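You operate a simulated robot arm through the tools that you are given. There is no shell and no other tool. Be economical: measure what you need, move in short steps, check, and stop when the job is done.

Carry out the task below with a simulated two-armed robot. There is one attempt and no reset: what you move stays moved.

JOB
Stick the yellow felt flower on the brown pencil box.
Fine: hold the box while you peel off the backing tab, drop it in the purple bin, press the flower down on the sticky pad.

Only the result counts: the job must be done as asked and must still hold three seconds after the hand-in. Knocking over, shifting, dropping, spilling or breaking anything else fails it.

ROBOT AND FRAMES
Two 7-joint arms with two-finger parallel grippers on one trunk, on a base that drives. Base frame: it is fixed to the floor where the robot stands at the start and does not move with it; the origin is under the middle of the robot, x ahead of it, y to its left, z up. Readings come in m, degrees, newtons and seconds.
The left shoulder is at the start at [0.062, 0.196, 1.104], the right one opposite. With the tool pointing down near the work surface each hand reaches from about 0.24 to 0.7 m from the robot's upright axis, wherever it stands, measured 20 degrees to its own side. Places, roughly: purple bin [0.5, -0.6, 0.8]; sticky pad on the brown pencil box [0.5, -0.2, 0.8]. Payload 1.57 kg a hand.
The TCP of each hand is the grasp point between the finger pads, 0.03 m short of the fingertips. In the tool frame z runs along the fingers and y along their closing line. Largest opening 0.11 m; finger width 0.024, thickness 0.012; the body of the gripper, 0.048 by 0.112 m, starts 0.078 m behind the TCP.
Orientation is that of the tool frame in the base frame, as a unit quaternion [w, x, y, z]. With the fingers straight down and closing along the base's y, the tool's x points along the base's -x, its y along +y and its z along -z.

CONTROLS
- The arms move only by the tool step_arm. It takes "left_motion", "right_motion" or both (then of equal length, played together; a hand with none holds still); each is a list of rows, each a list of 7 numbers: the turn, a rotation vector about the tool's x, y, z in degrees, then the shift along the tool's x, y, z in m, then the finger opening in m, from 0 to 0.11. In form: [[wx, wy, wz, dx, dy, dz, gripper], ...]. A call has 1 to 8 rows; each row shifts and turns the commanded pose from where the row before left it, along the tool's axes as they then stand. A row lasts 0.2 s, in which the tool goes at most 0.05 m and 8.6 degrees; a call with a longer step from one row to the next is refused whole, and so is a gripper value outside its range. A pose out of reach is approached as far as the arm can. The call stops where the force on the tool passes 80 N (or 10 N more than at its start, if that is more) or the arm is blocked; 0.2 s more then pass. Each finger travels about 0.072 m/s and halts on what it meets, pressing with about 42 N; the grip force reading is that of the motor and also rises with nothing between the fingers. The clock runs only during rows and for 0.2 s after the last one: add rows that do not move to give the fingers time. It gives the time, the measured TCP pose, the force on the tool (base axes), the opening and the grip force at its end, in the units of the frame above (readings bear some noise), with the torque about the TCP (base axes, N m) and any sound that the robot's microphone picked up, and new pictures: "show" is both (left out), scene, wrist or none (wrist: the cameras of the hands that moved).
- Cameras (640 x 400 px; columns grow to the right, rows downward): "scene" is now at [0.0923, -0.0126, 1.6692]; the picture's right is [-0.19, -0.98, -0.00], its down [-0.89, 0.17, -0.41] and it looks along [0.41, -0.08, -0.91] (base axes); focal length 253 px, centre (320, 200). "left" rides on the left gripper at [0.07, -0.016, -0.141] in its tool frame; the picture's right is [0.23, 0.97, 0.00], its down [-0.86, 0.20, -0.48] and it looks along [-0.47, 0.11, 0.88] (tool axes); focal length 222 px, centre (320, 200). "right" rides on the right gripper at [0.07, 0.016, -0.141] in its tool frame; the picture's right is [-0.23, 0.97, 0.00], its down [-0.85, -0.20, -0.48] and it looks along [-0.47, -0.11, 0.88] (tool axes); focal length 222 px, centre (320, 200). There is no depth. A picture from a camera that has moved, and an enlarged one, comes with that camera's place and axes in the base frame and with its lens.
- raise_lower(by): slides the trunk up (or, below 0, down) by that many m; the arms and the scene camera ride with it, the base frame stays. It gives what a move gives, with no picture.
- base_move(legs): drives the robot by 1 to 6 legs, each [ahead, left, turn to the left] in m, m and degrees, along the robot's own axes; the way and the turn of a leg run together, so that a leg with both is an arc; at most 1.5 m and 180 degrees a leg. The arms and the cameras ride along, it lands a little off, and it stops where it bumps. It gives what a move gives, and a new picture of the scene camera.
- pan_tilt(pan, tilt): turns the head with the scene camera to pan (to the left, within 86 degrees either way) and tilt (down, from -29 to 69), counted from straight ahead of the robot. It gives what a move gives, and a new picture of the scene camera.
- inspect(camera, box): a new picture of the part [left, top, right, bottom] of that camera's present view, enlarged. The clock stands still meanwhile.
- job_done(): hands the job in; it is judged then, once.

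Go step by step. Nothing tells you exact positions but the pictures and the camera data: compare them with the known pose of the tool, close in by small moves and look again before you grip or let go. The budget is 120 turns and 260 pictures, counting those below and the enlarged ones. Unless the task says otherwise, let go and move clear before handing in, and close with one line.

The tools are called after ">>>" as name(argument=value, ...) on one line, values as JSON. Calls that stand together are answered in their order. step_arm: Moves the arms, as the interface text tells. Its arguments: {"type":"object","properties":{"left_motion":{"type":"array","items":{"type":"array","items":{"type":"number"}}},"right_motion":{"type":"array","items":{"type":"array","items":{"type":"number"}}},"show":{"type":"string","enum":["both","scene","wrist","none"]}},"required":[]} The other tools are called the same way: raise_lower (by) slides the trunk up or down; base_move (legs) drives the base; pan_tilt (pan, tilt) turns the head that bears the scene camera; inspect (camera, box) takes an enlarged picture of a part of a camera's view; job_done () hands the job in.

At the start:

```text
time: 0.0
left_ee_pos: [0.4499, 0.0106, 1.0982]
left_ee_rot: [0.0, -0.001, 1.0, 0.001]
left_ft_force: [0.1, 0.0, 0.1]
left_wrist_torque: [0.0, 0.0, 0.01]
left_width: 0.1098
left_grip_force: 0.2
right_ee_pos: [0.3348, -0.3005, 1.1786]
right_ee_rot: [-0.001, 0.0, 1.0, 0.001]
right_ft_force: [0.1, -0.2, 0.6]
right_wrist_torque: [0.03, -0.01, -0.02]
right_width: 0.1103
right_grip_force: 0.1
trunk travel left (down, up): [-0.7, 0.29]
robot x, y, heading: [-0.005, -0.0002, 0.0]
head pan, tilt: [-11.0, 65.5]
```

scene: 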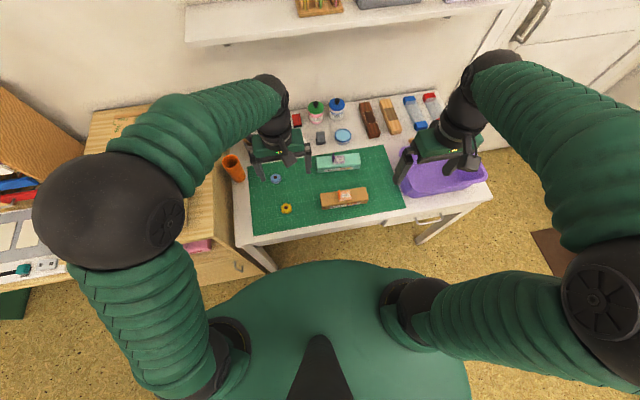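
right: 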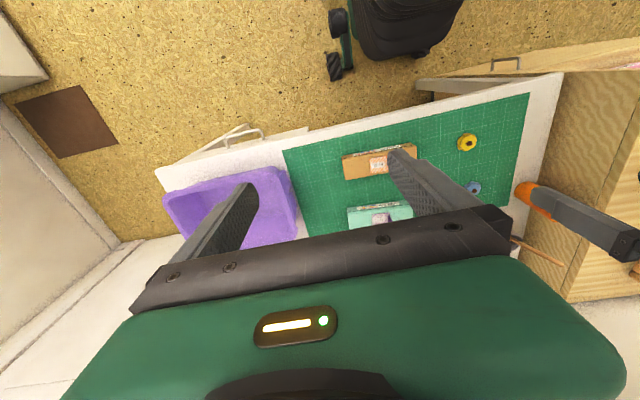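
left: 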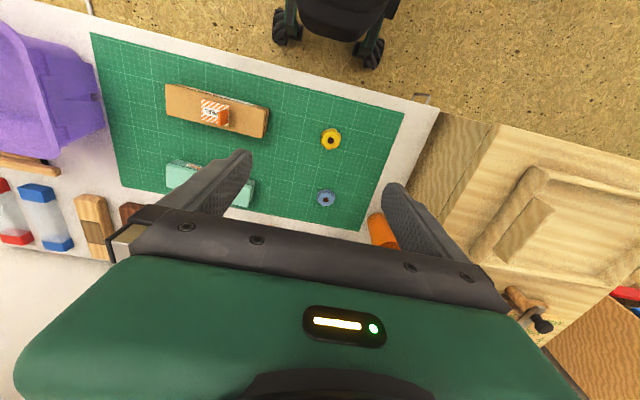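

I see the brown box at the front of the green mat with a striped backing on its pad, and the yellow flower to its left. I'll take enlarged views first to measure them.

>>> inspect(camera="scene", box=[240, 130, 420, 240])

>>> inspect(camera="left", box=[140, 60, 380, 210])

>>> inspect(camera="right", box=[320, 110, 500, 220])

```text
3.56 times, centred on (330, 185) of scene
camera zoom: at [0.0923, -0.0126, 1.6692], right [-0.19, -0.98, 0.0], down [-0.89, 0.17, -0.41], along [0.41, -0.08, -0.91], focal length 900 px, centre (284, 253)
```

zoom: 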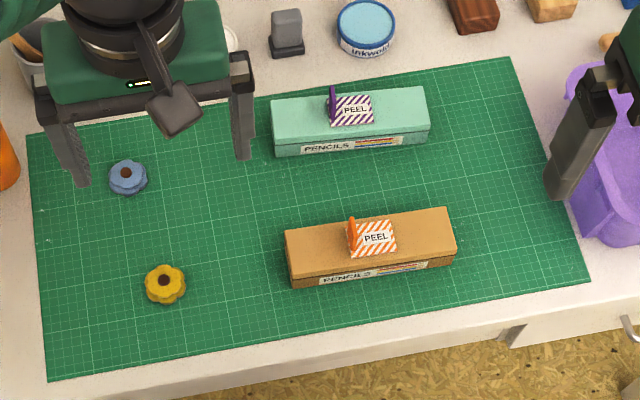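

```text
2.67 times, centred on (260, 135) of left
camera zoom: at [0.381, -0.0041, 1.2403], right [-0.23, 0.97, 0.0], down [0.86, 0.2, 0.48], along [0.47, 0.11, -0.88], focal length 592 px, centre (480, 373)
```

zoom: 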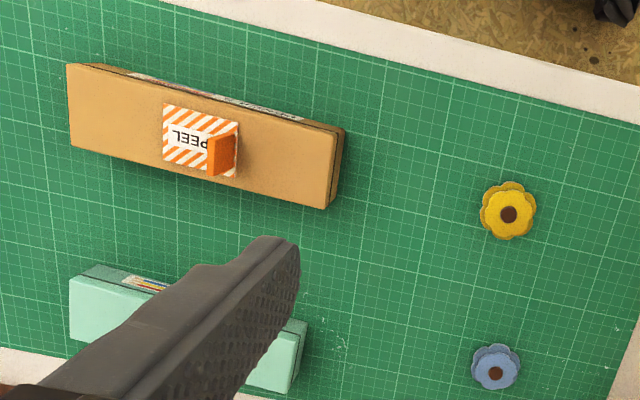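

```text
3.56 times, centred on (410, 165) of right
camera zoom: at [0.2656, -0.2856, 1.3202], right [0.23, 0.97, 0.0], down [0.86, -0.2, 0.48], along [0.47, -0.11, -0.88], focal length 790 px, centre (0, 324)
```

zoom: 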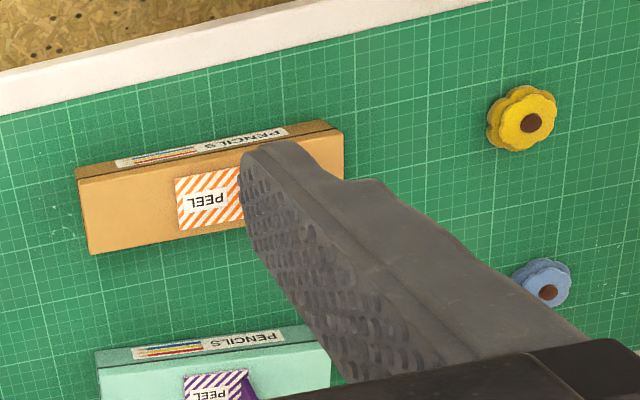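

Estimates: box top z≈0.785, x 0.457–0.511, y −0.094 to −0.276; its tab stands near y≈−0.17, and the flower is at about [0.484, 0.042, 0.77]. I'll turn the left hand so it closes along x, ready to hold the box's left end.

>>> step_arm(left_motion=[[0, 0, 8.5, 0, 0, 0, 0.11], [0, 0, 8.5, 0, 0, 0, 0.11], [0, 0, 8.5, 0, 0, 0, 0.11], [0, 0, 8.5, 0, 0, 0, 0.11], [0, 0, 8.5, 0, 0, 0, 0.11], [0, 0, 8.5, 0, 0, 0, 0.11], [0, 0, 8.5, 0, 0, 0, 0.11], [0, 0, 8.5, 0, 0, 0, 0.11]], show="none")

>>> step_arm(left_motion=[[0, 0, 8.5, 0, 0, 0, 0.11], [0, 0, 8.5, 0, 0, 0, 0.11], [0, 0, 5, 0, 0, 0, 0.11], [0, -8, 0, 0, 0, 0, 0.11], [0, -8, 0, 0, 0, 0, 0.11], [0, -8, 0, 0, 0, 0, 0.11], [0, -8, 0, 0, 0, 0, 0.11], [0, -3, 0, 0, 0, 0, 0.11]])

```text
time: 1.8
left_ee_pos: [0.45, 0.0114, 1.0975]
left_ee_rot: [0.0, 0.56, 0.828, -0.001]
left_ft_force: [0.8, -0.5, -0.8]
left_wrist_torque: [-0.02, -0.01, 0.03]
left_width: 0.1102
left_grip_force: 0.1
right_ee_pos: [0.3343, -0.3001, 1.1773]
right_ee_rot: [-0.001, 0.0, 1.0, 0.0]
right_ft_force: [-0.2, 0.5, 0.0]
right_wrist_torque: [-0.01, 0.03, 0.03]
right_width: 0.1099
right_grip_force: 0.1
trunk travel left (down, up): [-0.7, 0.29]
robot x, y, heading: [-0.0018, -0.0003, -0.0]
head pan, tilt: [-11.0, 65.5]
```

```text
time: 3.6
left_ee_pos: [0.4501, 0.0127, 1.0967]
left_ee_rot: [0.214, 0.674, 0.675, -0.213]
left_ft_force: [-0.2, 0.5, -0.2]
left_wrist_torque: [-0.02, 0.02, 0.02]
left_width: 0.11
left_grip_force: 0.0
right_ee_pos: [0.3352, -0.3, 1.1774]
right_ee_rot: [-0.001, 0.0, 1.0, 0.0]
right_ft_force: [0.0, -0.3, 0.3]
right_wrist_torque: [-0.03, -0.01, -0.02]
right_width: 0.1101
right_grip_force: 0.1
trunk travel left (down, up): [-0.7, 0.29]
robot x, y, heading: [-0.0008, 0.0008, -0.2]
head pan, tilt: [-11.0, 65.5]
camera scene: at [0.0924, -0.0108, 1.6692], right [-0.19, -0.98, 0.0], down [-0.89, 0.17, -0.41], along [0.41, -0.08, -0.91], focal length 253 px, centre (320, 200)
camera left: at [0.4334, 0.1518, 1.1746], right [0.97, 0.19, -0.13], down [0.2, -0.42, 0.88], along [0.11, -0.89, -0.45], focal length 222 px, centre (320, 200)
```

scene: 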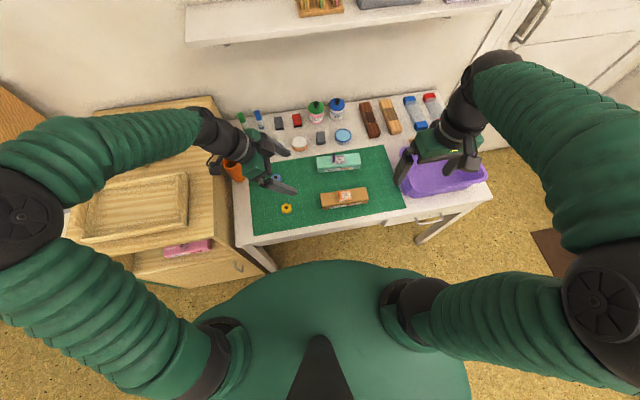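
left: 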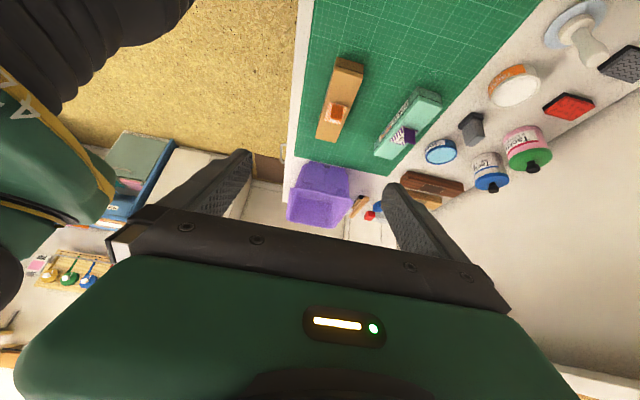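

Orientation reached as planned. I'll bring the left hand to a hover just off the box's left end.

>>> step_arm(left_motion=[[0, 0, 0, 0.003, 0.005, 0.04, 0.1], [0, 0, 0, 0.003, 0.006, 0.04, 0.09], [0, 0, 0, 0.003, 0.006, 0.04, 0.09], [0, 0, 0, 0.003, 0.006, 0.04, 0.09], [0, 0, 0, 0.003, 0.006, 0.04, 0.09], [0, 0, 0, 0.003, 0.006, 0.04, 0.09]], show="wrist")

>>> inspect(camera="scene", box=[240, 130, 420, 240])

```text
time: 5.0
left_ee_pos: [0.488, -0.1102, 0.8888]
left_ee_rot: [0.212, 0.674, 0.675, -0.212]
left_ft_force: [-0.1, -0.8, 0.0]
left_wrist_torque: [-0.02, 0.02, 0.05]
left_width: 0.0898
left_grip_force: 0.1
right_ee_pos: [0.3362, -0.3027, 1.1772]
right_ee_rot: [-0.001, -0.001, 1.0, 0.001]
right_ft_force: [0.1, 0.5, 0.7]
right_wrist_torque: [0.03, 0.02, 0.02]
right_width: 0.1101
right_grip_force: 0.1
trunk travel left (down, up): [-0.7, 0.29]
robot x, y, heading: [0.0032, 0.0007, -0.2]
head pan, tilt: [-11.0, 65.5]
camera left: at [0.4708, 0.0283, 0.9666], right [0.97, 0.19, -0.13], down [0.2, -0.43, 0.88], along [0.11, -0.88, -0.45], focal length 222 px, centre (320, 200)
```

left: 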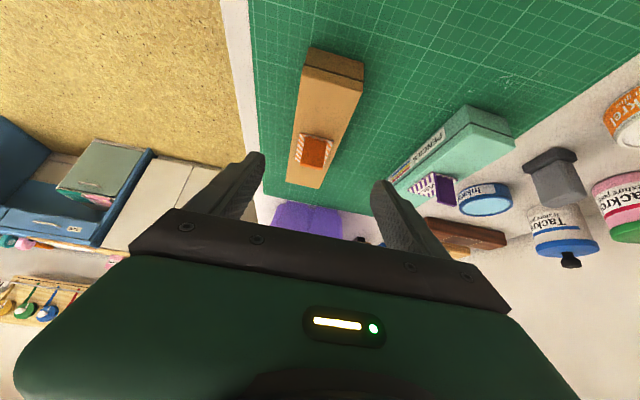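

```text
3.56 times, centred on (330, 185) of scene
camera zoom: at [0.0942, -0.0133, 1.6692], right [-0.19, -0.98, 0.0], down [-0.89, 0.17, -0.41], along [0.4, -0.08, -0.91], focal length 900 px, centre (284, 253)
```

zoom: 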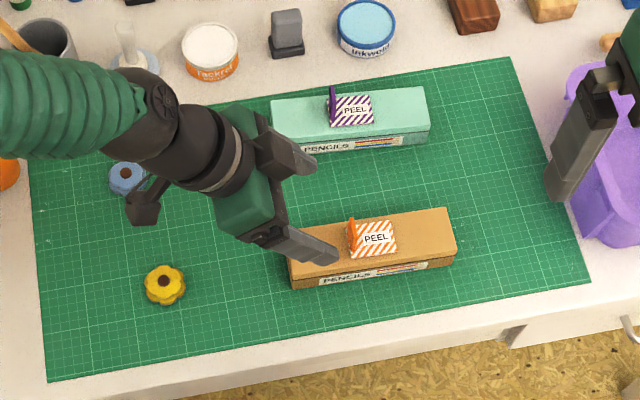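

The box's near end is at x 0.454–0.506, y≈−0.09, so the left hand is nearly centred. I'll lower it to straddle the box.

>>> step_arm(left_motion=[[0, 0, 0, 0.0186, -0.003, 0.0265, 0.09], [0, 0, 0, 0.0186, -0.003, 0.0265, 0.09], [0, 0, 0, 0.0165, 0, 0.0235, 0.09], [0, 0, 0, 0, 0, 0, 0.09]], show="wrist")

>>> inspect(camera="scene", box=[240, 130, 420, 240])

```text
time: 6.0
left_ee_pos: [0.4798, -0.1095, 0.7957]
left_ee_rot: [0.214, 0.674, 0.674, -0.214]
left_ft_force: [0.0, 0.3, 0.4]
left_wrist_torque: [0.03, 0.02, 0.0]
left_width: 0.0903
left_grip_force: 0.1
right_ee_pos: [0.3338, -0.3015, 1.1785]
right_ee_rot: [0.001, 0.0, 1.0, 0.0]
right_ft_force: [-0.1, -1.1, 0.5]
right_wrist_torque: [0.02, 0.03, 0.01]
right_width: 0.1099
right_grip_force: 0.1
trunk travel left (down, up): [-0.7, 0.29]
robot x, y, heading: [0.0007, -0.0007, -0.0]
head pan, tilt: [-11.0, 65.5]
camera left: at [0.4637, 0.0292, 0.8723], right [0.97, 0.19, -0.13], down [0.2, -0.43, 0.88], along [0.11, -0.89, -0.45], focal length 222 px, centre (320, 200)
```

left: 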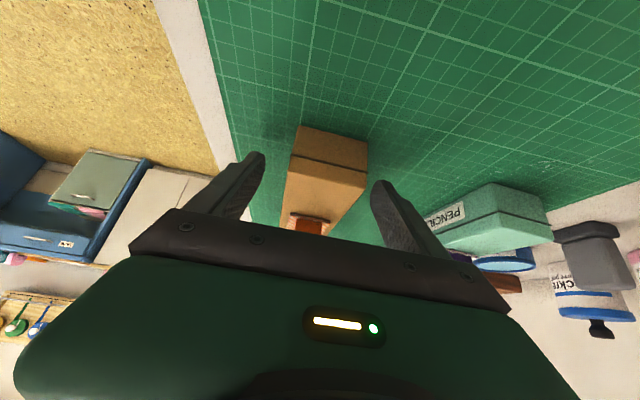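

```text
3.56 times, centred on (330, 185) of scene
camera zoom: at [0.0928, -0.0123, 1.6692], right [-0.19, -0.98, 0.0], down [-0.89, 0.17, -0.41], along [0.41, -0.08, -0.91], focal length 900 px, centre (284, 253)
```

zoom: 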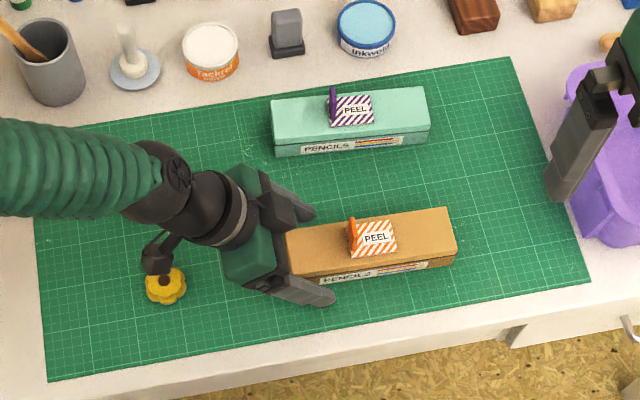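

The fingers straddle the box with clearance on both sides. I'll close to hold it.

>>> step_arm(left_motion=[[0, 0, 0, 0, 0, 0, 0.07], [0, 0, 0, 0, 0, 0, 0.06], [0, 0, 0, 0, 0, 0, 0.05], [0, 0, 0, 0, 0, 0, 0.04], [0, 0, 0, 0, 0, 0, 0.04]], show="none")

>>> step_arm(right_motion=[[0, 0, 0, -0.03, 0.02, 0.03, 0.1], [0, 0, 0, -0.03, 0.02, 0.03, 0.08], [0, 0, 0, -0.03, 0.02, 0.03, 0.06], [0, 0, 0, -0.03, 0.02, 0.03, 0.06], [0, 0, 0, -0.025, 0.02, 0.03, 0.06], [0, 0, 0, 0, 0.02, 0.03, 0.06]])

>>> inspect(camera="scene", box=[280, 150, 400, 225])

```text
time: 7.2
left_ee_pos: [0.4795, -0.1093, 0.7962]
left_ee_rot: [0.212, 0.674, 0.675, -0.212]
left_ft_force: [-0.4, 0.3, -0.7]
left_wrist_torque: [-0.04, 0.02, -0.03]
left_width: 0.0531
left_grip_force: 41.8
right_ee_pos: [0.3345, -0.3013, 1.1781]
right_ee_rot: [-0.001, 0.0, 1.0, 0.0]
right_ft_force: [0.9, -0.3, 0.7]
right_wrist_torque: [-0.02, -0.01, 0.06]
right_width: 0.1102
right_grip_force: 0.1
trunk travel left (down, up): [-0.7, 0.29]
robot x, y, heading: [-0.0006, 0.0003, 0.0]
head pan, tilt: [-11.0, 65.5]
```

```text
time: 8.6
left_ee_pos: [0.4805, -0.1087, 0.794]
left_ee_rot: [0.213, 0.674, 0.674, -0.213]
left_ft_force: [0.5, -0.4, -0.5]
left_wrist_torque: [0.01, -0.04, 0.0]
left_width: 0.0532
left_grip_force: 42.0
right_ee_pos: [0.4821, -0.1796, 0.9968]
right_ee_rot: [0.0, 0.0, 1.0, 0.0]
right_ft_force: [-0.1, 0.7, -1.0]
right_wrist_torque: [-0.03, 0.02, 0.03]
right_width: 0.06
right_grip_force: 0.0
trunk travel left (down, up): [-0.7, 0.29]
robot x, y, heading: [-0.0007, 0.0026, 0.3]
head pan, tilt: [-11.0, 65.5]
camera scene: at [0.0946, -0.0111, 1.6691], right [-0.19, -0.98, 0.0], down [-0.89, 0.17, -0.41], along [0.4, -0.08, -0.91], focal length 253 px, centre (320, 200)
camera right: at [0.4118, -0.1629, 1.1394], right [0.23, 0.97, 0.0], down [0.86, -0.2, 0.48], along [0.47, -0.11, -0.88], focal length 222 px, centre (320, 200)
```

scene: 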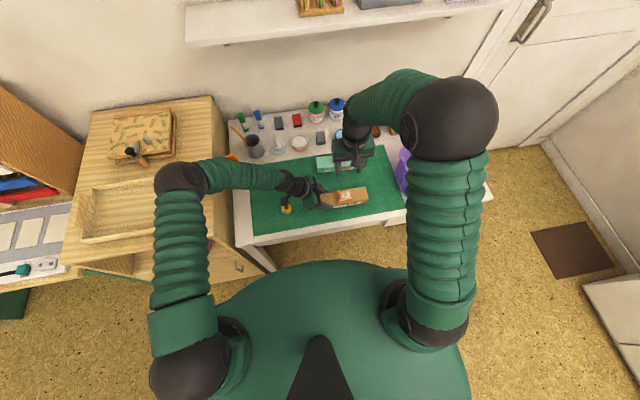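
right: 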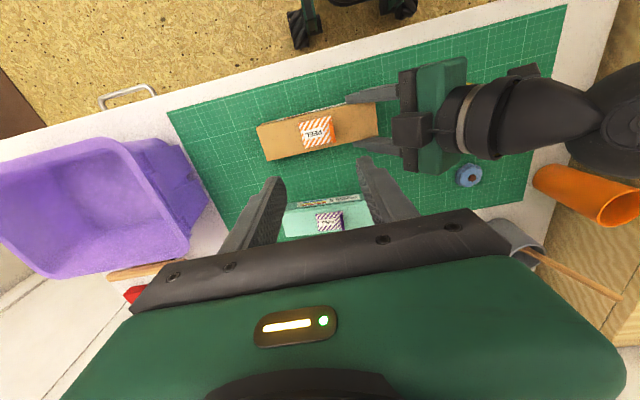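

```text
5.33 times, centred on (340, 188) of scene
camera zoom: at [0.0946, -0.0111, 1.6691], right [-0.19, -0.98, 0.0], down [-0.89, 0.17, -0.41], along [0.4, -0.08, -0.91], focal length 1350 px, centre (213, 267)
```

zoom: 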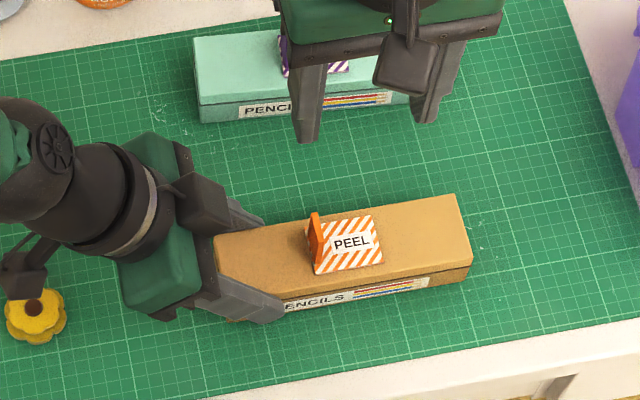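

Box is held (width 0.053 m). Next I'll zoom in with the right wrist and left cameras to place the tab.

>>> inspect(camera="right", box=[250, 90, 390, 178])

>>> inspect(camera="left", box=[260, 110, 380, 240])

>>> inspect(camera="scene", box=[315, 175, 365, 206])

```text
4.55 times, centred on (320, 134) of right
camera zoom: at [0.4118, -0.1629, 1.1394], right [0.23, 0.97, 0.0], down [0.86, -0.2, 0.48], along [0.47, -0.11, -0.88], focal length 1010 px, centre (320, 500)
```

zoom: 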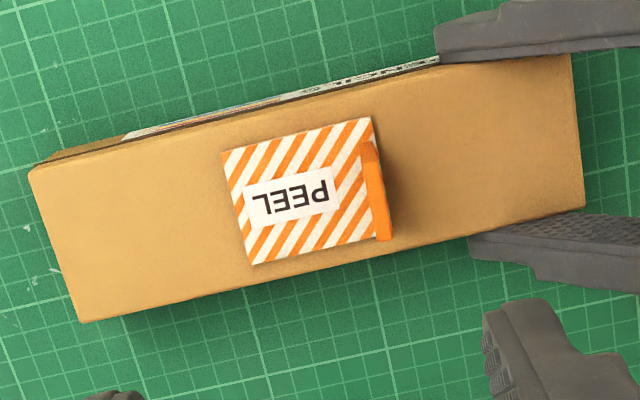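

```text
3.08 times, centred on (320, 175) of left
camera zoom: at [0.4643, 0.0298, 0.8725], right [0.97, 0.19, -0.13], down [0.2, -0.43, 0.88], along [0.11, -0.89, -0.45], focal length 684 px, centre (320, 277)
```

zoom: 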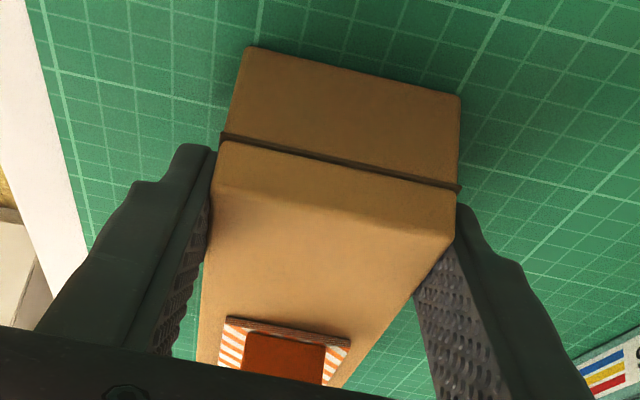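

```text
12.80 times, centred on (340, 190) of scene
camera zoom: at [0.0946, -0.0111, 1.6691], right [-0.19, -0.98, 0.0], down [-0.89, 0.17, -0.41], along [0.4, -0.08, -0.91], focal length 3241 px, centre (64, 322)
```

zoom: 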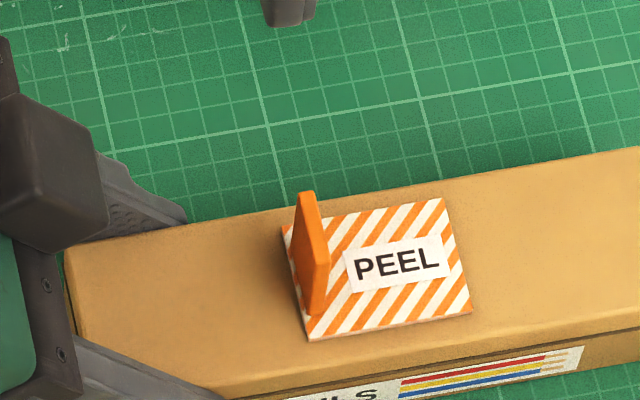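

The tab sits at about x 0.487, y −0.162, z 0.79–0.82. I'll lower the right hand to hover just above it with a narrow opening.

>>> step_arm(right_motion=[[0, 0, 0, -0.002, 0.009, 0.04, 0.045], [0, 0, 0, -0.002, 0.0086, 0.04, 0.04], [0, 0, 0, -0.001, 0, 0.035, 0.04], [0, 0, 0, 0, 0, 0.012, 0.04], [0, 0, 0, 0, 0, 0, 0.04]], show="wrist")

>>> inspect(camera="scene", box=[290, 155, 380, 211])

>>> inspect(camera="right", box=[250, 70, 390, 158])

```text
time: 9.8
left_ee_pos: [0.4805, -0.1089, 0.7954]
left_ee_rot: [0.213, 0.674, 0.674, -0.212]
left_ft_force: [-0.2, 0.0, -0.1]
left_wrist_torque: [0.08, -0.04, 0.04]
left_width: 0.053
left_grip_force: 42.1
right_ee_pos: [0.4851, -0.1629, 0.8717]
right_ee_rot: [-0.001, 0.0, 1.0, 0.0]
right_ft_force: [0.4, -0.2, 1.2]
right_wrist_torque: [0.02, -0.02, 0.01]
right_width: 0.04
right_grip_force: 0.0
trunk travel left (down, up): [-0.7, 0.29]
robot x, y, heading: [0.0002, 0.0031, -0.2]
head pan, tilt: [-11.0, 65.5]
camera right: at [0.4157, -0.1479, 1.0138], right [0.23, 0.97, 0.0], down [0.86, -0.2, 0.48], along [0.47, -0.11, -0.88], focal length 222 px, centre (320, 200)
```

right: 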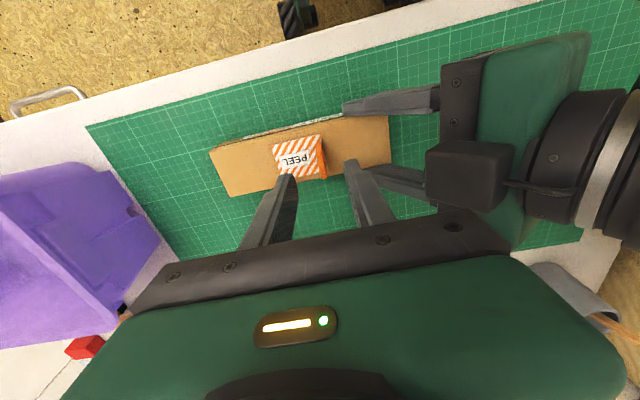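

```text
7.11 times, centred on (335, 183) of scene
camera zoom: at [0.0944, -0.0115, 1.6691], right [-0.19, -0.98, 0.0], down [-0.89, 0.17, -0.41], along [0.4, -0.08, -0.91], focal length 1800 px, centre (213, 321)
```

zoom: 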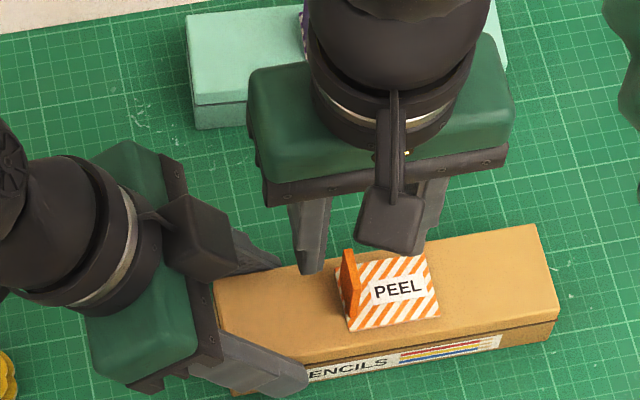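

```text
4.55 times, centred on (320, 114) of right
camera zoom: at [0.4157, -0.1479, 1.0138], right [0.23, 0.97, 0.0], down [0.86, -0.2, 0.48], along [0.47, -0.11, -0.88], focal length 1010 px, centre (320, 591)
```

zoom: 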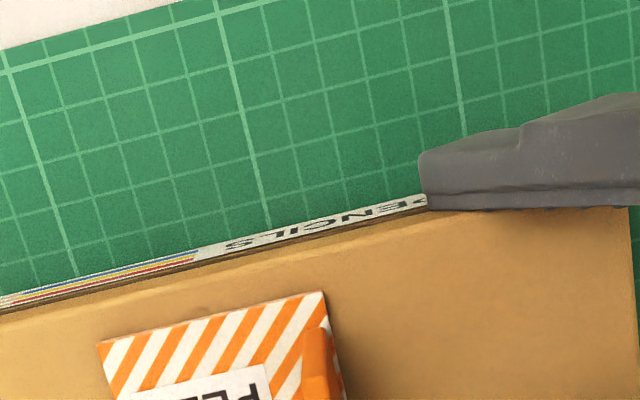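

The left gripper has a dark housing near y≈−0.08, z≈0.90, so I'll lean the right hand 10° toward −y for clearance, which also matches the tab's slight lean, and look again.

>>> step_arm(right_motion=[[-5, 0, 0, 0, -0.002, 0, 0.04], [-5, 0, 0, -0.001, -0.002, 0, 0.04], [0, 0, 0, 0, 0, 0.012, 0.04], [0, 0, 0, 0, 0, 0, 0.04]], show="wrist")

>>> inspect(camera="scene", box=[310, 170, 370, 208])

>>> inspect(camera="right", box=[240, 110, 400, 210])

```text
time: 10.8
left_ee_pos: [0.4803, -0.1076, 0.7952]
left_ee_rot: [0.213, 0.674, 0.675, -0.212]
left_ft_force: [0.8, 0.0, -0.4]
left_wrist_torque: [0.05, 0.0, -0.03]
left_width: 0.0531
left_grip_force: 42.1
right_ee_pos: [0.486, -0.1638, 0.8593]
right_ee_rot: [0.0, 0.0, 0.996, 0.088]
right_ft_force: [0.0, -0.5, 0.4]
right_wrist_torque: [-0.03, -0.04, -0.02]
right_width: 0.0401
right_grip_force: 0.0
trunk travel left (down, up): [-0.7, 0.29]
robot x, y, heading: [-0.0002, 0.0014, 0.1]
head pan, tilt: [-11.0, 65.5]
camera right: at [0.4157, -0.1729, 1.0024], right [0.23, 0.96, 0.17], down [0.86, -0.28, 0.44], along [0.47, 0.05, -0.88], focal length 222 px, centre (320, 200)
```

right: 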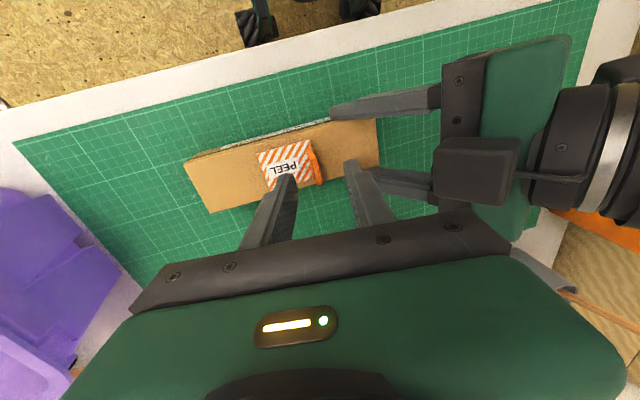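

```text
10.53 times, centred on (340, 189) of scene
camera zoom: at [0.0943, -0.0107, 1.6691], right [-0.19, -0.98, 0.0], down [-0.89, 0.17, -0.41], along [0.4, -0.08, -0.91], focal length 2665 px, centre (110, 316)
```

zoom: 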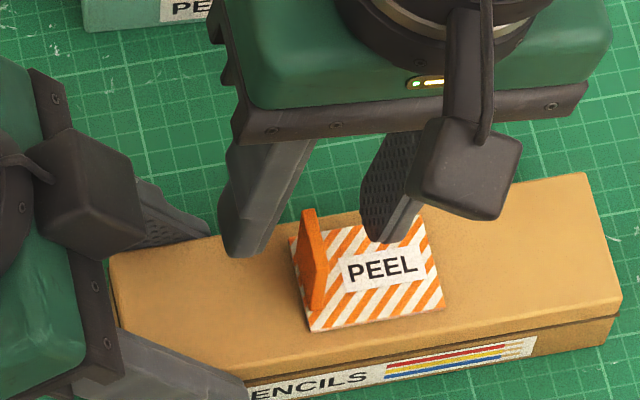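

```text
4.00 times, centred on (320, 160) of right
camera zoom: at [0.4157, -0.1729, 1.0024], right [0.23, 0.96, 0.17], down [0.86, -0.28, 0.44], along [0.47, 0.05, -0.88], focal length 888 px, centre (320, 360)
```

zoom: 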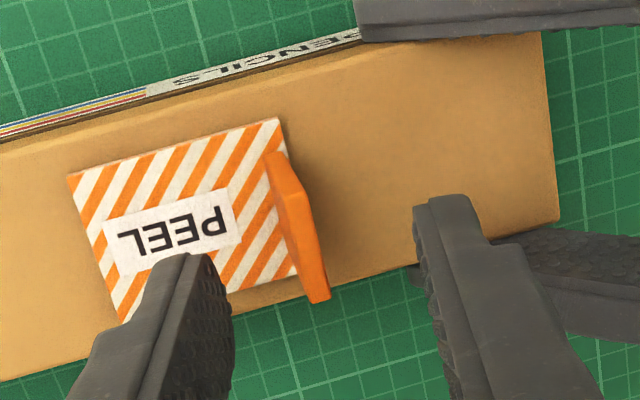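

Tab centre refined to about x 0.488, y −0.1605 at z≈0.803. I'll shift slightly and lower so the fingertips straddle it.

>>> step_arm(right_motion=[[0, 0, 0, -0.001, -0.0065, 0, 0.04], [0, 0, 0, -0.001, 0, 0.015, 0.036], [0, 0, 0, 0, 0, 0.012, 0.036], [0, 0, 0, 0, 0, 0, 0.036]], show="wrist")

>>> inspect(camera="scene", box=[310, 170, 370, 208])

>>> inspect(camera="right", box=[240, 110, 400, 210])

```text
time: 11.8
left_ee_pos: [0.4796, -0.1087, 0.7956]
left_ee_rot: [0.213, 0.674, 0.674, -0.213]
left_ft_force: [0.4, -0.9, 0.6]
left_wrist_torque: [-0.01, -0.04, 0.05]
left_width: 0.0533
left_grip_force: 41.8
right_ee_pos: [0.4866, -0.1671, 0.8304]
right_ee_rot: [0.0, 0.0, 0.996, 0.087]
right_ft_force: [-0.7, 0.1, 1.7]
right_wrist_torque: [-0.03, 0.01, 0.04]
right_width: 0.036
right_grip_force: 0.1
trunk travel left (down, up): [-0.7, 0.29]
robot x, y, heading: [0.0038, 0.0036, -0.2]
head pan, tilt: [-11.0, 65.5]
camera right: at [0.4171, -0.1752, 0.9742], right [0.23, 0.96, 0.17], down [0.86, -0.28, 0.44], along [0.47, 0.05, -0.88], focal length 222 px, centre (320, 200)
```

right: 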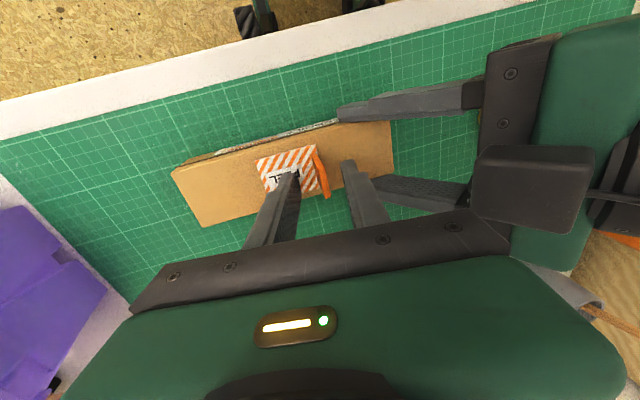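

```text
10.53 times, centred on (340, 189) of scene
camera zoom: at [0.0943, -0.0122, 1.6691], right [-0.19, -0.98, 0.0], down [-0.89, 0.17, -0.41], along [0.4, -0.08, -0.91], focal length 2665 px, centre (110, 316)
```

zoom: 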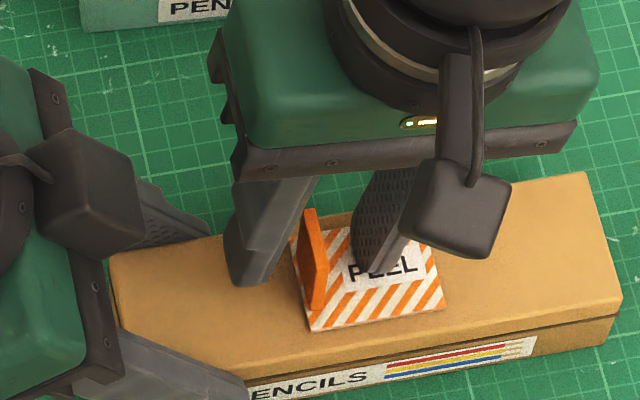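

```text
4.00 times, centred on (320, 160) of right
camera zoom: at [0.4171, -0.1752, 0.9742], right [0.23, 0.96, 0.17], down [0.86, -0.28, 0.44], along [0.47, 0.05, -0.88], focal length 888 px, centre (320, 360)
```

zoom: 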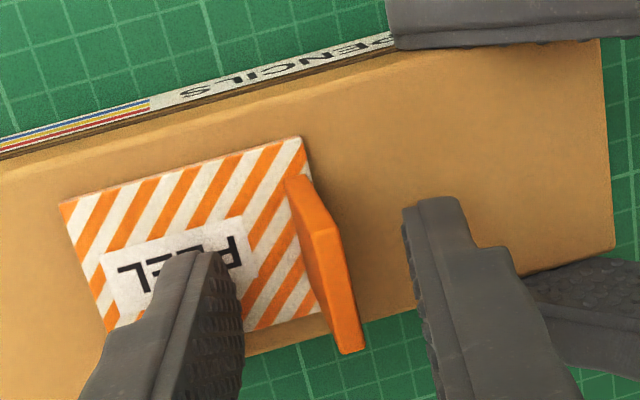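

The tab sits between the fingertips. I'll lower 4 mm more and close on it.

>>> step_arm(right_motion=[[0, 0, 0, 0, 0, 0.004, 0.036], [0, 0, 0, 0, 0, 0, 0.02], [0, 0, 0, 0, 0, 0, 0.01], [0, 0, 0, 0, 0, 0, 0], [0, 0, 0, 0, 0, 0, 0]], show="none")

>>> inspect(camera="scene", box=[310, 170, 370, 208])

>>> inspect(camera="right", box=[240, 110, 400, 210])

```text
time: 13.0
left_ee_pos: [0.4784, -0.109, 0.7947]
left_ee_rot: [0.212, 0.675, 0.674, -0.213]
left_ft_force: [3.1, -3.5, -15.1]
left_wrist_torque: [1.24, -0.07, 0.28]
left_width: 0.0531
left_grip_force: 41.7
right_ee_pos: [0.4885, -0.1625, 0.8292]
right_ee_rot: [0.0, -0.001, 0.996, 0.087]
right_ft_force: [-1.1, 6.1, 21.9]
right_wrist_torque: [-0.67, 0.12, 0.01]
right_width: 0.0042
right_grip_force: 25.1
trunk travel left (down, up): [-0.7, 0.29]
robot x, y, heading: [-0.0016, -0.0009, 0.2]
head pan, tilt: [-11.0, 65.5]
```

```text
10.53 times, centred on (340, 189) of scene
camera zoom: at [0.0933, -0.01, 1.6692], right [-0.19, -0.98, 0.0], down [-0.89, 0.17, -0.41], along [0.4, -0.08, -0.91], focal length 2665 px, centre (110, 316)
```

zoom: 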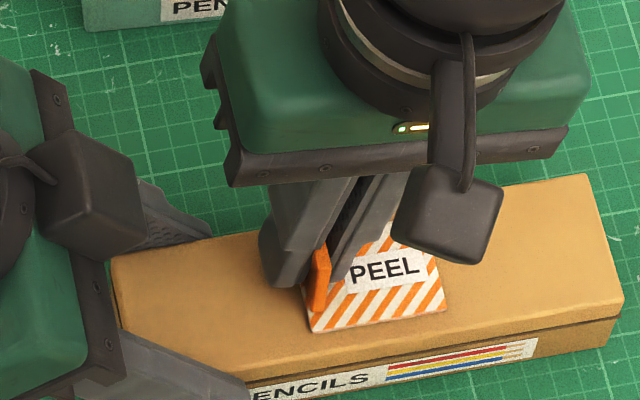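

```text
4.00 times, centred on (320, 160) of right
camera zoom: at [0.417, -0.1721, 0.971], right [0.23, 0.96, 0.17], down [0.86, -0.28, 0.44], along [0.47, 0.05, -0.88], focal length 888 px, centre (320, 360)
```

zoom: 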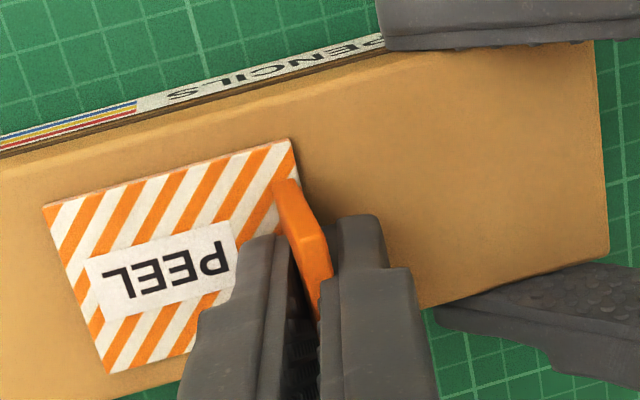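

The tab is gripped (4.2 mm). I'll peel slowly upward and toward −y while the left hand holds the box.

>>> step_arm(right_motion=[[0, 0, 0, 0, 0, -0.004, 0], [0, 0, 0, 0, -0.003, -0.008, 0], [0, 0, 0, 0, -0.004, -0.01, 0], [0, 0, 0, 0, -0.004, -0.01, 0], [0, 0, 0, 0, 0, 0, 0]], show="wrist")

>>> inspect(camera="scene", box=[310, 170, 370, 208])

```text
time: 14.2
left_ee_pos: [0.4801, -0.1094, 0.7972]
left_ee_rot: [0.213, 0.674, 0.674, -0.213]
left_ft_force: [1.0, -2.1, 6.1]
left_wrist_torque: [-1.19, -0.06, 0.24]
left_width: 0.0533
left_grip_force: 41.9
right_ee_pos: [0.4875, -0.1816, 0.8571]
right_ee_rot: [0.0, 0.0, 0.996, 0.088]
right_ft_force: [-1.1, 0.1, 0.2]
right_wrist_torque: [-0.01, -0.01, 0.01]
right_width: 0.0009
right_grip_force: 22.9
trunk travel left (down, up): [-0.7, 0.29]
robot x, y, heading: [-0.0036, 0.0024, -0.0]
head pan, tilt: [-11.0, 65.5]
heard: snap
camera right: at [0.4173, -0.1911, 0.9996], right [0.23, 0.96, 0.17], down [0.86, -0.28, 0.44], along [0.47, 0.05, -0.88], focal length 222 px, centre (320, 200)
```

right: 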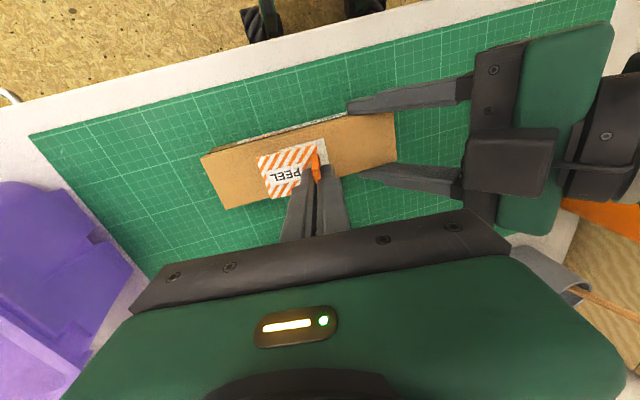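

```text
10.53 times, centred on (340, 189) of scene
camera zoom: at [0.0938, -0.0121, 1.6692], right [-0.19, -0.98, 0.0], down [-0.89, 0.17, -0.41], along [0.4, -0.08, -0.91], focal length 2665 px, centre (110, 316)
```

zoom: 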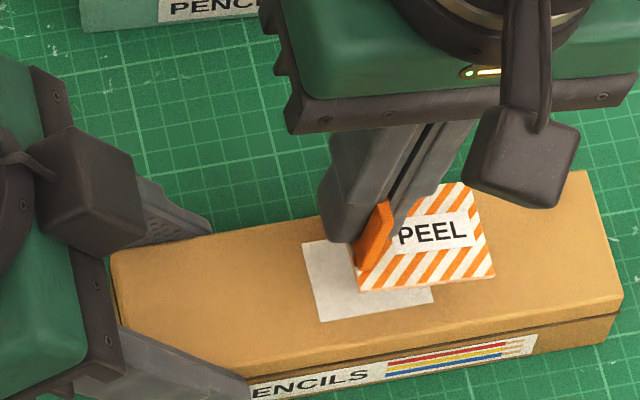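

A snap: the backing has come away and the sticky pad shows, but the width reads ~1 mm, so I check whether the tab is still held.

>>> inspect(camera="right", box=[240, 110, 400, 210])

>>> inspect(camera="left", box=[240, 130, 400, 230])

>>> inspect(camera="scene", box=[328, 180, 360, 200])

```text
4.00 times, centred on (320, 160) of right
camera zoom: at [0.4173, -0.1911, 0.9996], right [0.23, 0.96, 0.17], down [0.86, -0.28, 0.44], along [0.47, 0.05, -0.88], focal length 888 px, centre (320, 360)
```

zoom: 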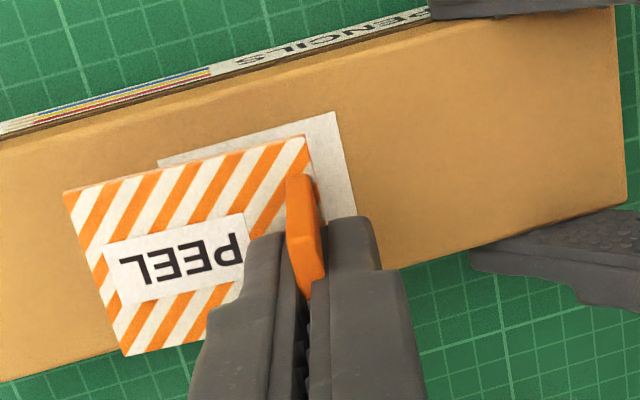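

```text
4.00 times, centred on (320, 180) of left
camera zoom: at [0.4642, 0.029, 0.8731], right [0.97, 0.19, -0.13], down [0.2, -0.43, 0.88], along [0.11, -0.89, -0.45], focal length 888 px, centre (320, 280)
```

zoom: 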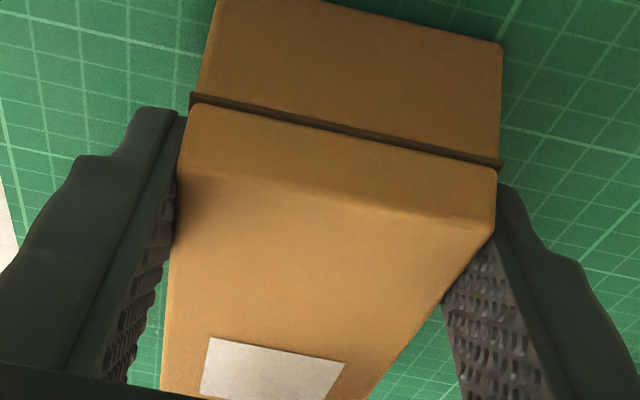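

```text
16.00 times, centred on (344, 190) of scene
camera zoom: at [0.0938, -0.0121, 1.6692], right [-0.19, -0.98, 0.0], down [-0.89, 0.17, -0.41], along [0.4, -0.08, -0.91], focal length 4051 px, centre (-64, 360)
```

zoom: 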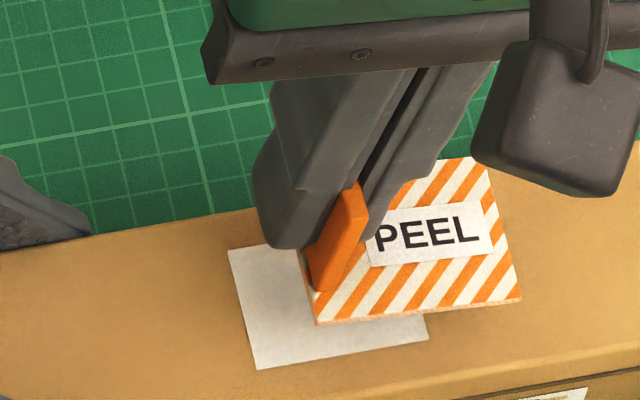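

The backing hangs from the fingers, clear of the pad. I'll raise it gently and verify.

>>> step_arm(right_motion=[[0, 0, 0, 0, 0, -0.015, 0], [0, 0, 0, 0, 0, -0.02, 0], [0, 0, 0, 0, -0.01, -0.025, 0], [0, 0, 0, 0, -0.01, -0.025, 0], [0, 0, 0, 0, 0, 0, 0]], show="wrist")

>>> inspect(camera="scene", box=[310, 160, 380, 204])

```text
time: 15.4
left_ee_pos: [0.4806, -0.1079, 0.7961]
left_ee_rot: [0.213, 0.674, 0.675, -0.212]
left_ft_force: [0.8, -0.9, 7.0]
left_wrist_torque: [-1.25, -0.13, 0.21]
left_width: 0.0531
left_grip_force: 41.8
right_ee_pos: [0.4871, -0.2162, 0.9384]
right_ee_rot: [0.0, -0.001, 0.996, 0.087]
right_ft_force: [0.9, -0.6, -1.0]
right_wrist_torque: [-0.02, -0.02, 0.0]
right_width: 0.0009
right_grip_force: 22.7
trunk travel left (down, up): [-0.7, 0.29]
robot x, y, heading: [0.0027, -0.0025, -0.2]
head pan, tilt: [-11.0, 65.5]
camera right: at [0.4178, -0.2256, 1.0821], right [0.23, 0.96, 0.17], down [0.86, -0.28, 0.44], along [0.47, 0.05, -0.88], focal length 222 px, centre (320, 200)
```

right: 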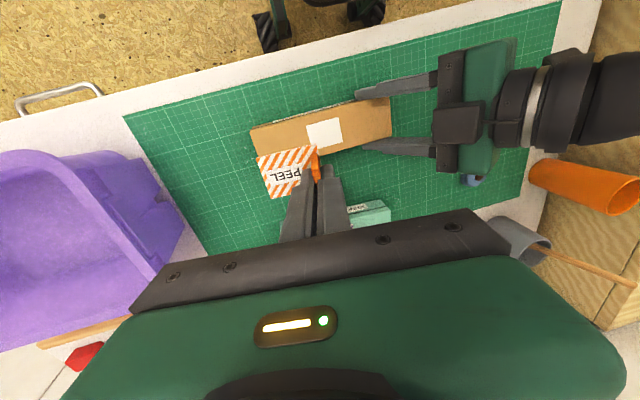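

```text
9.09 times, centred on (345, 182) of scene
camera zoom: at [0.0935, -0.0115, 1.6692], right [-0.19, -0.98, 0.0], down [-0.89, 0.17, -0.41], along [0.4, -0.08, -0.91], focal length 2302 px, centre (93, 364)
```

zoom: 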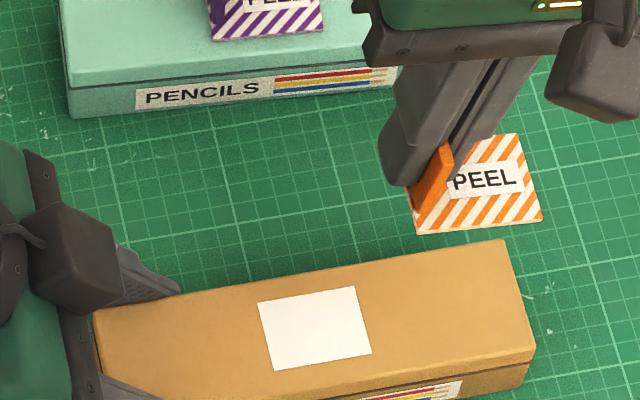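

The backing is held and the pad is bare. Now I'll carry the backing over to the purple bin.

>>> step_arm(right_motion=[[0, 0, 0, 0, -0.03, -0.03, 0], [0, 0, 0, 0, -0.045, -0.015, 0], [0, 0, 0, 0, -0.045, -0.015, 0], [0, 0, 0, 0, -0.045, -0.015, 0], [0, 0, 0, 0, -0.045, -0.015, 0], [0, 0, 0, 0, -0.045, -0.01, 0], [0, 0, 0, 0, 0, 0, 0]])

```text
time: 17.0
left_ee_pos: [0.4797, -0.1102, 0.7944]
left_ee_rot: [0.213, 0.674, 0.675, -0.212]
left_ft_force: [0.1, -1.7, 2.2]
left_wrist_torque: [0.06, -0.09, -0.07]
left_width: 0.0532
left_grip_force: 42.0
right_ee_pos: [0.4893, -0.4834, 0.9917]
right_ee_rot: [0.0, -0.001, 0.996, 0.088]
right_ft_force: [0.1, 0.3, 1.0]
right_wrist_torque: [-0.02, -0.01, -0.01]
right_width: 0.0011
right_grip_force: 23.7
trunk travel left (down, up): [-0.7, 0.29]
robot x, y, heading: [-0.0038, -0.0001, -0.2]
head pan, tilt: [-11.0, 65.5]
camera scene: at [0.0938, -0.0147, 1.6691], right [-0.19, -0.98, 0.0], down [-0.89, 0.17, -0.41], along [0.4, -0.08, -0.91], focal length 253 px, centre (320, 200)
camera right: at [0.4192, -0.4934, 1.135], right [0.23, 0.96, 0.17], down [0.86, -0.28, 0.44], along [0.47, 0.05, -0.88], focal length 222 px, centre (320, 200)
```

scene: 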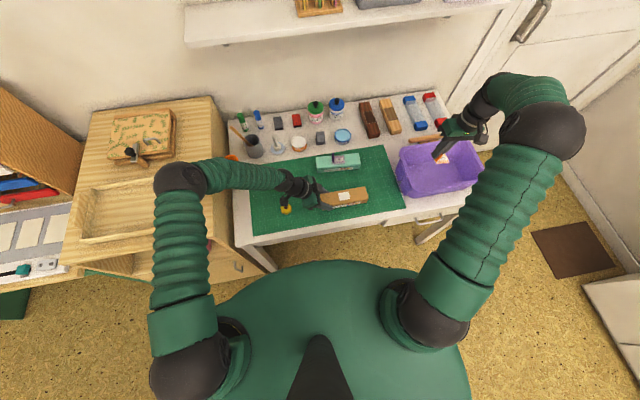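
right: 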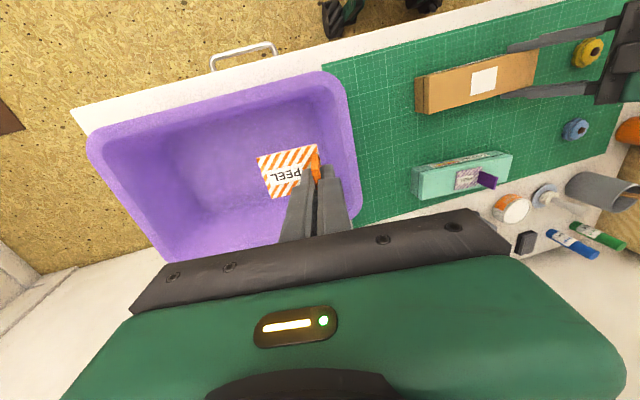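

The backing hangs just inside the bin's left rim. I'll move to the bin's middle and lower before letting go.

>>> step_arm(right_motion=[[0, 0, 0, -0.01, -0.045, 0, 0], [0, 0, 0, -0.01, -0.045, 0.01, 0], [0, 0, 0, 0, -0.02, 0.04, 0], [0, 0, 0, 0, 0, 0.04, 0], [0, 0, 0, 0, 0, 0.01, 0], [0, 0, 0, 0, 0, 0, 0]])

```text
time: 18.4
left_ee_pos: [0.4802, -0.1085, 0.7952]
left_ee_rot: [0.212, 0.675, 0.674, -0.213]
left_ft_force: [-0.1, 0.2, 2.6]
left_wrist_torque: [0.13, -0.05, 0.04]
left_width: 0.0532
left_grip_force: 41.6
right_ee_pos: [0.5086, -0.5763, 0.8725]
right_ee_rot: [0.0, 0.001, 0.996, 0.087]
right_ft_force: [0.3, -0.6, -0.7]
right_wrist_torque: [0.03, -0.03, 0.01]
right_width: 0.0003
right_grip_force: 22.8
trunk travel left (down, up): [-0.7, 0.29]
robot x, y, heading: [-0.0002, 0.0026, -0.1]
head pan, tilt: [-11.0, 65.5]
camera scene: at [0.0938, -0.0139, 1.6691], right [-0.19, -0.98, 0.0], down [-0.89, 0.17, -0.41], along [0.4, -0.08, -0.91], focal length 253 px, centre (320, 200)
camera right: at [0.4385, -0.5855, 1.0162], right [0.23, 0.96, 0.17], down [0.86, -0.28, 0.44], along [0.47, 0.05, -0.88], focal length 222 px, centre (320, 200)
```

scene: 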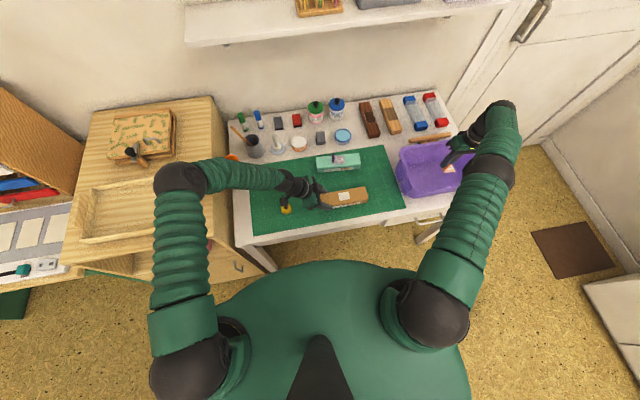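
right: 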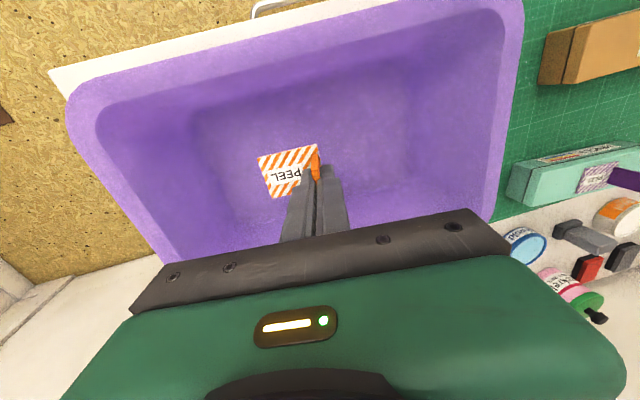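

The backing is over the middle of the bin, well inside the walls. I'll release it, open moderately and retreat upward.

>>> step_arm(right_motion=[[0, 0, 0, 0, 0, 0, 0.03], [0, 0, 0, 0, 0, 0, 0.05], [0, 0, 0, 0, 0, 0, 0.05], [0, 0, 0, 0, 0, -0.03, 0.05], [0, 0, 0, 0, 0, -0.04, 0.05], [0, 0, 0, 0, 0, -0.04, 0.05], [0, 0, 0, 0, 0, -0.04, 0.05]], show="wrist")

```text
time: 20.0
left_ee_pos: [0.4797, -0.1082, 0.7962]
left_ee_rot: [0.212, 0.675, 0.674, -0.213]
left_ft_force: [-0.4, 0.0, -0.8]
left_wrist_torque: [0.0, 0.01, 0.02]
left_width: 0.0532
left_grip_force: 42.1
right_ee_pos: [0.4967, -0.5944, 1.0213]
right_ee_rot: [0.0, 0.0, 0.996, 0.088]
right_ft_force: [0.0, -0.9, 0.4]
right_wrist_torque: [-0.01, -0.01, 0.01]
right_width: 0.0503
right_grip_force: 0.0
right hand out of reach, approached as far as the arm can: row 7
trunk travel left (down, up): [-0.7, 0.29]
robot x, y, heading: [0.0009, -0.0024, -0.2]
head pan, tilt: [-11.0, 65.5]
camera right: at [0.4271, -0.6036, 1.1648], right [0.23, 0.96, 0.17], down [0.86, -0.28, 0.44], along [0.47, 0.05, -0.88], focal length 222 px, centre (320, 200)
```

right: 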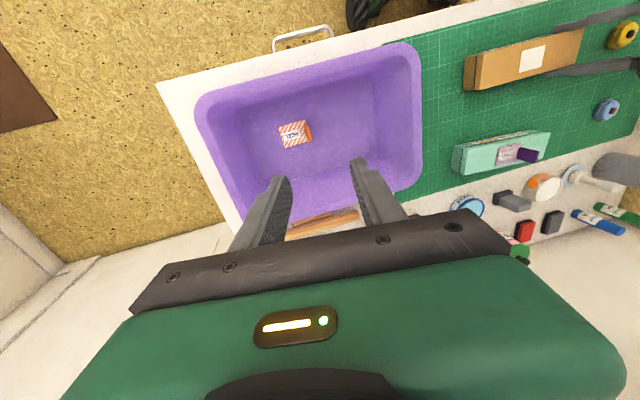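

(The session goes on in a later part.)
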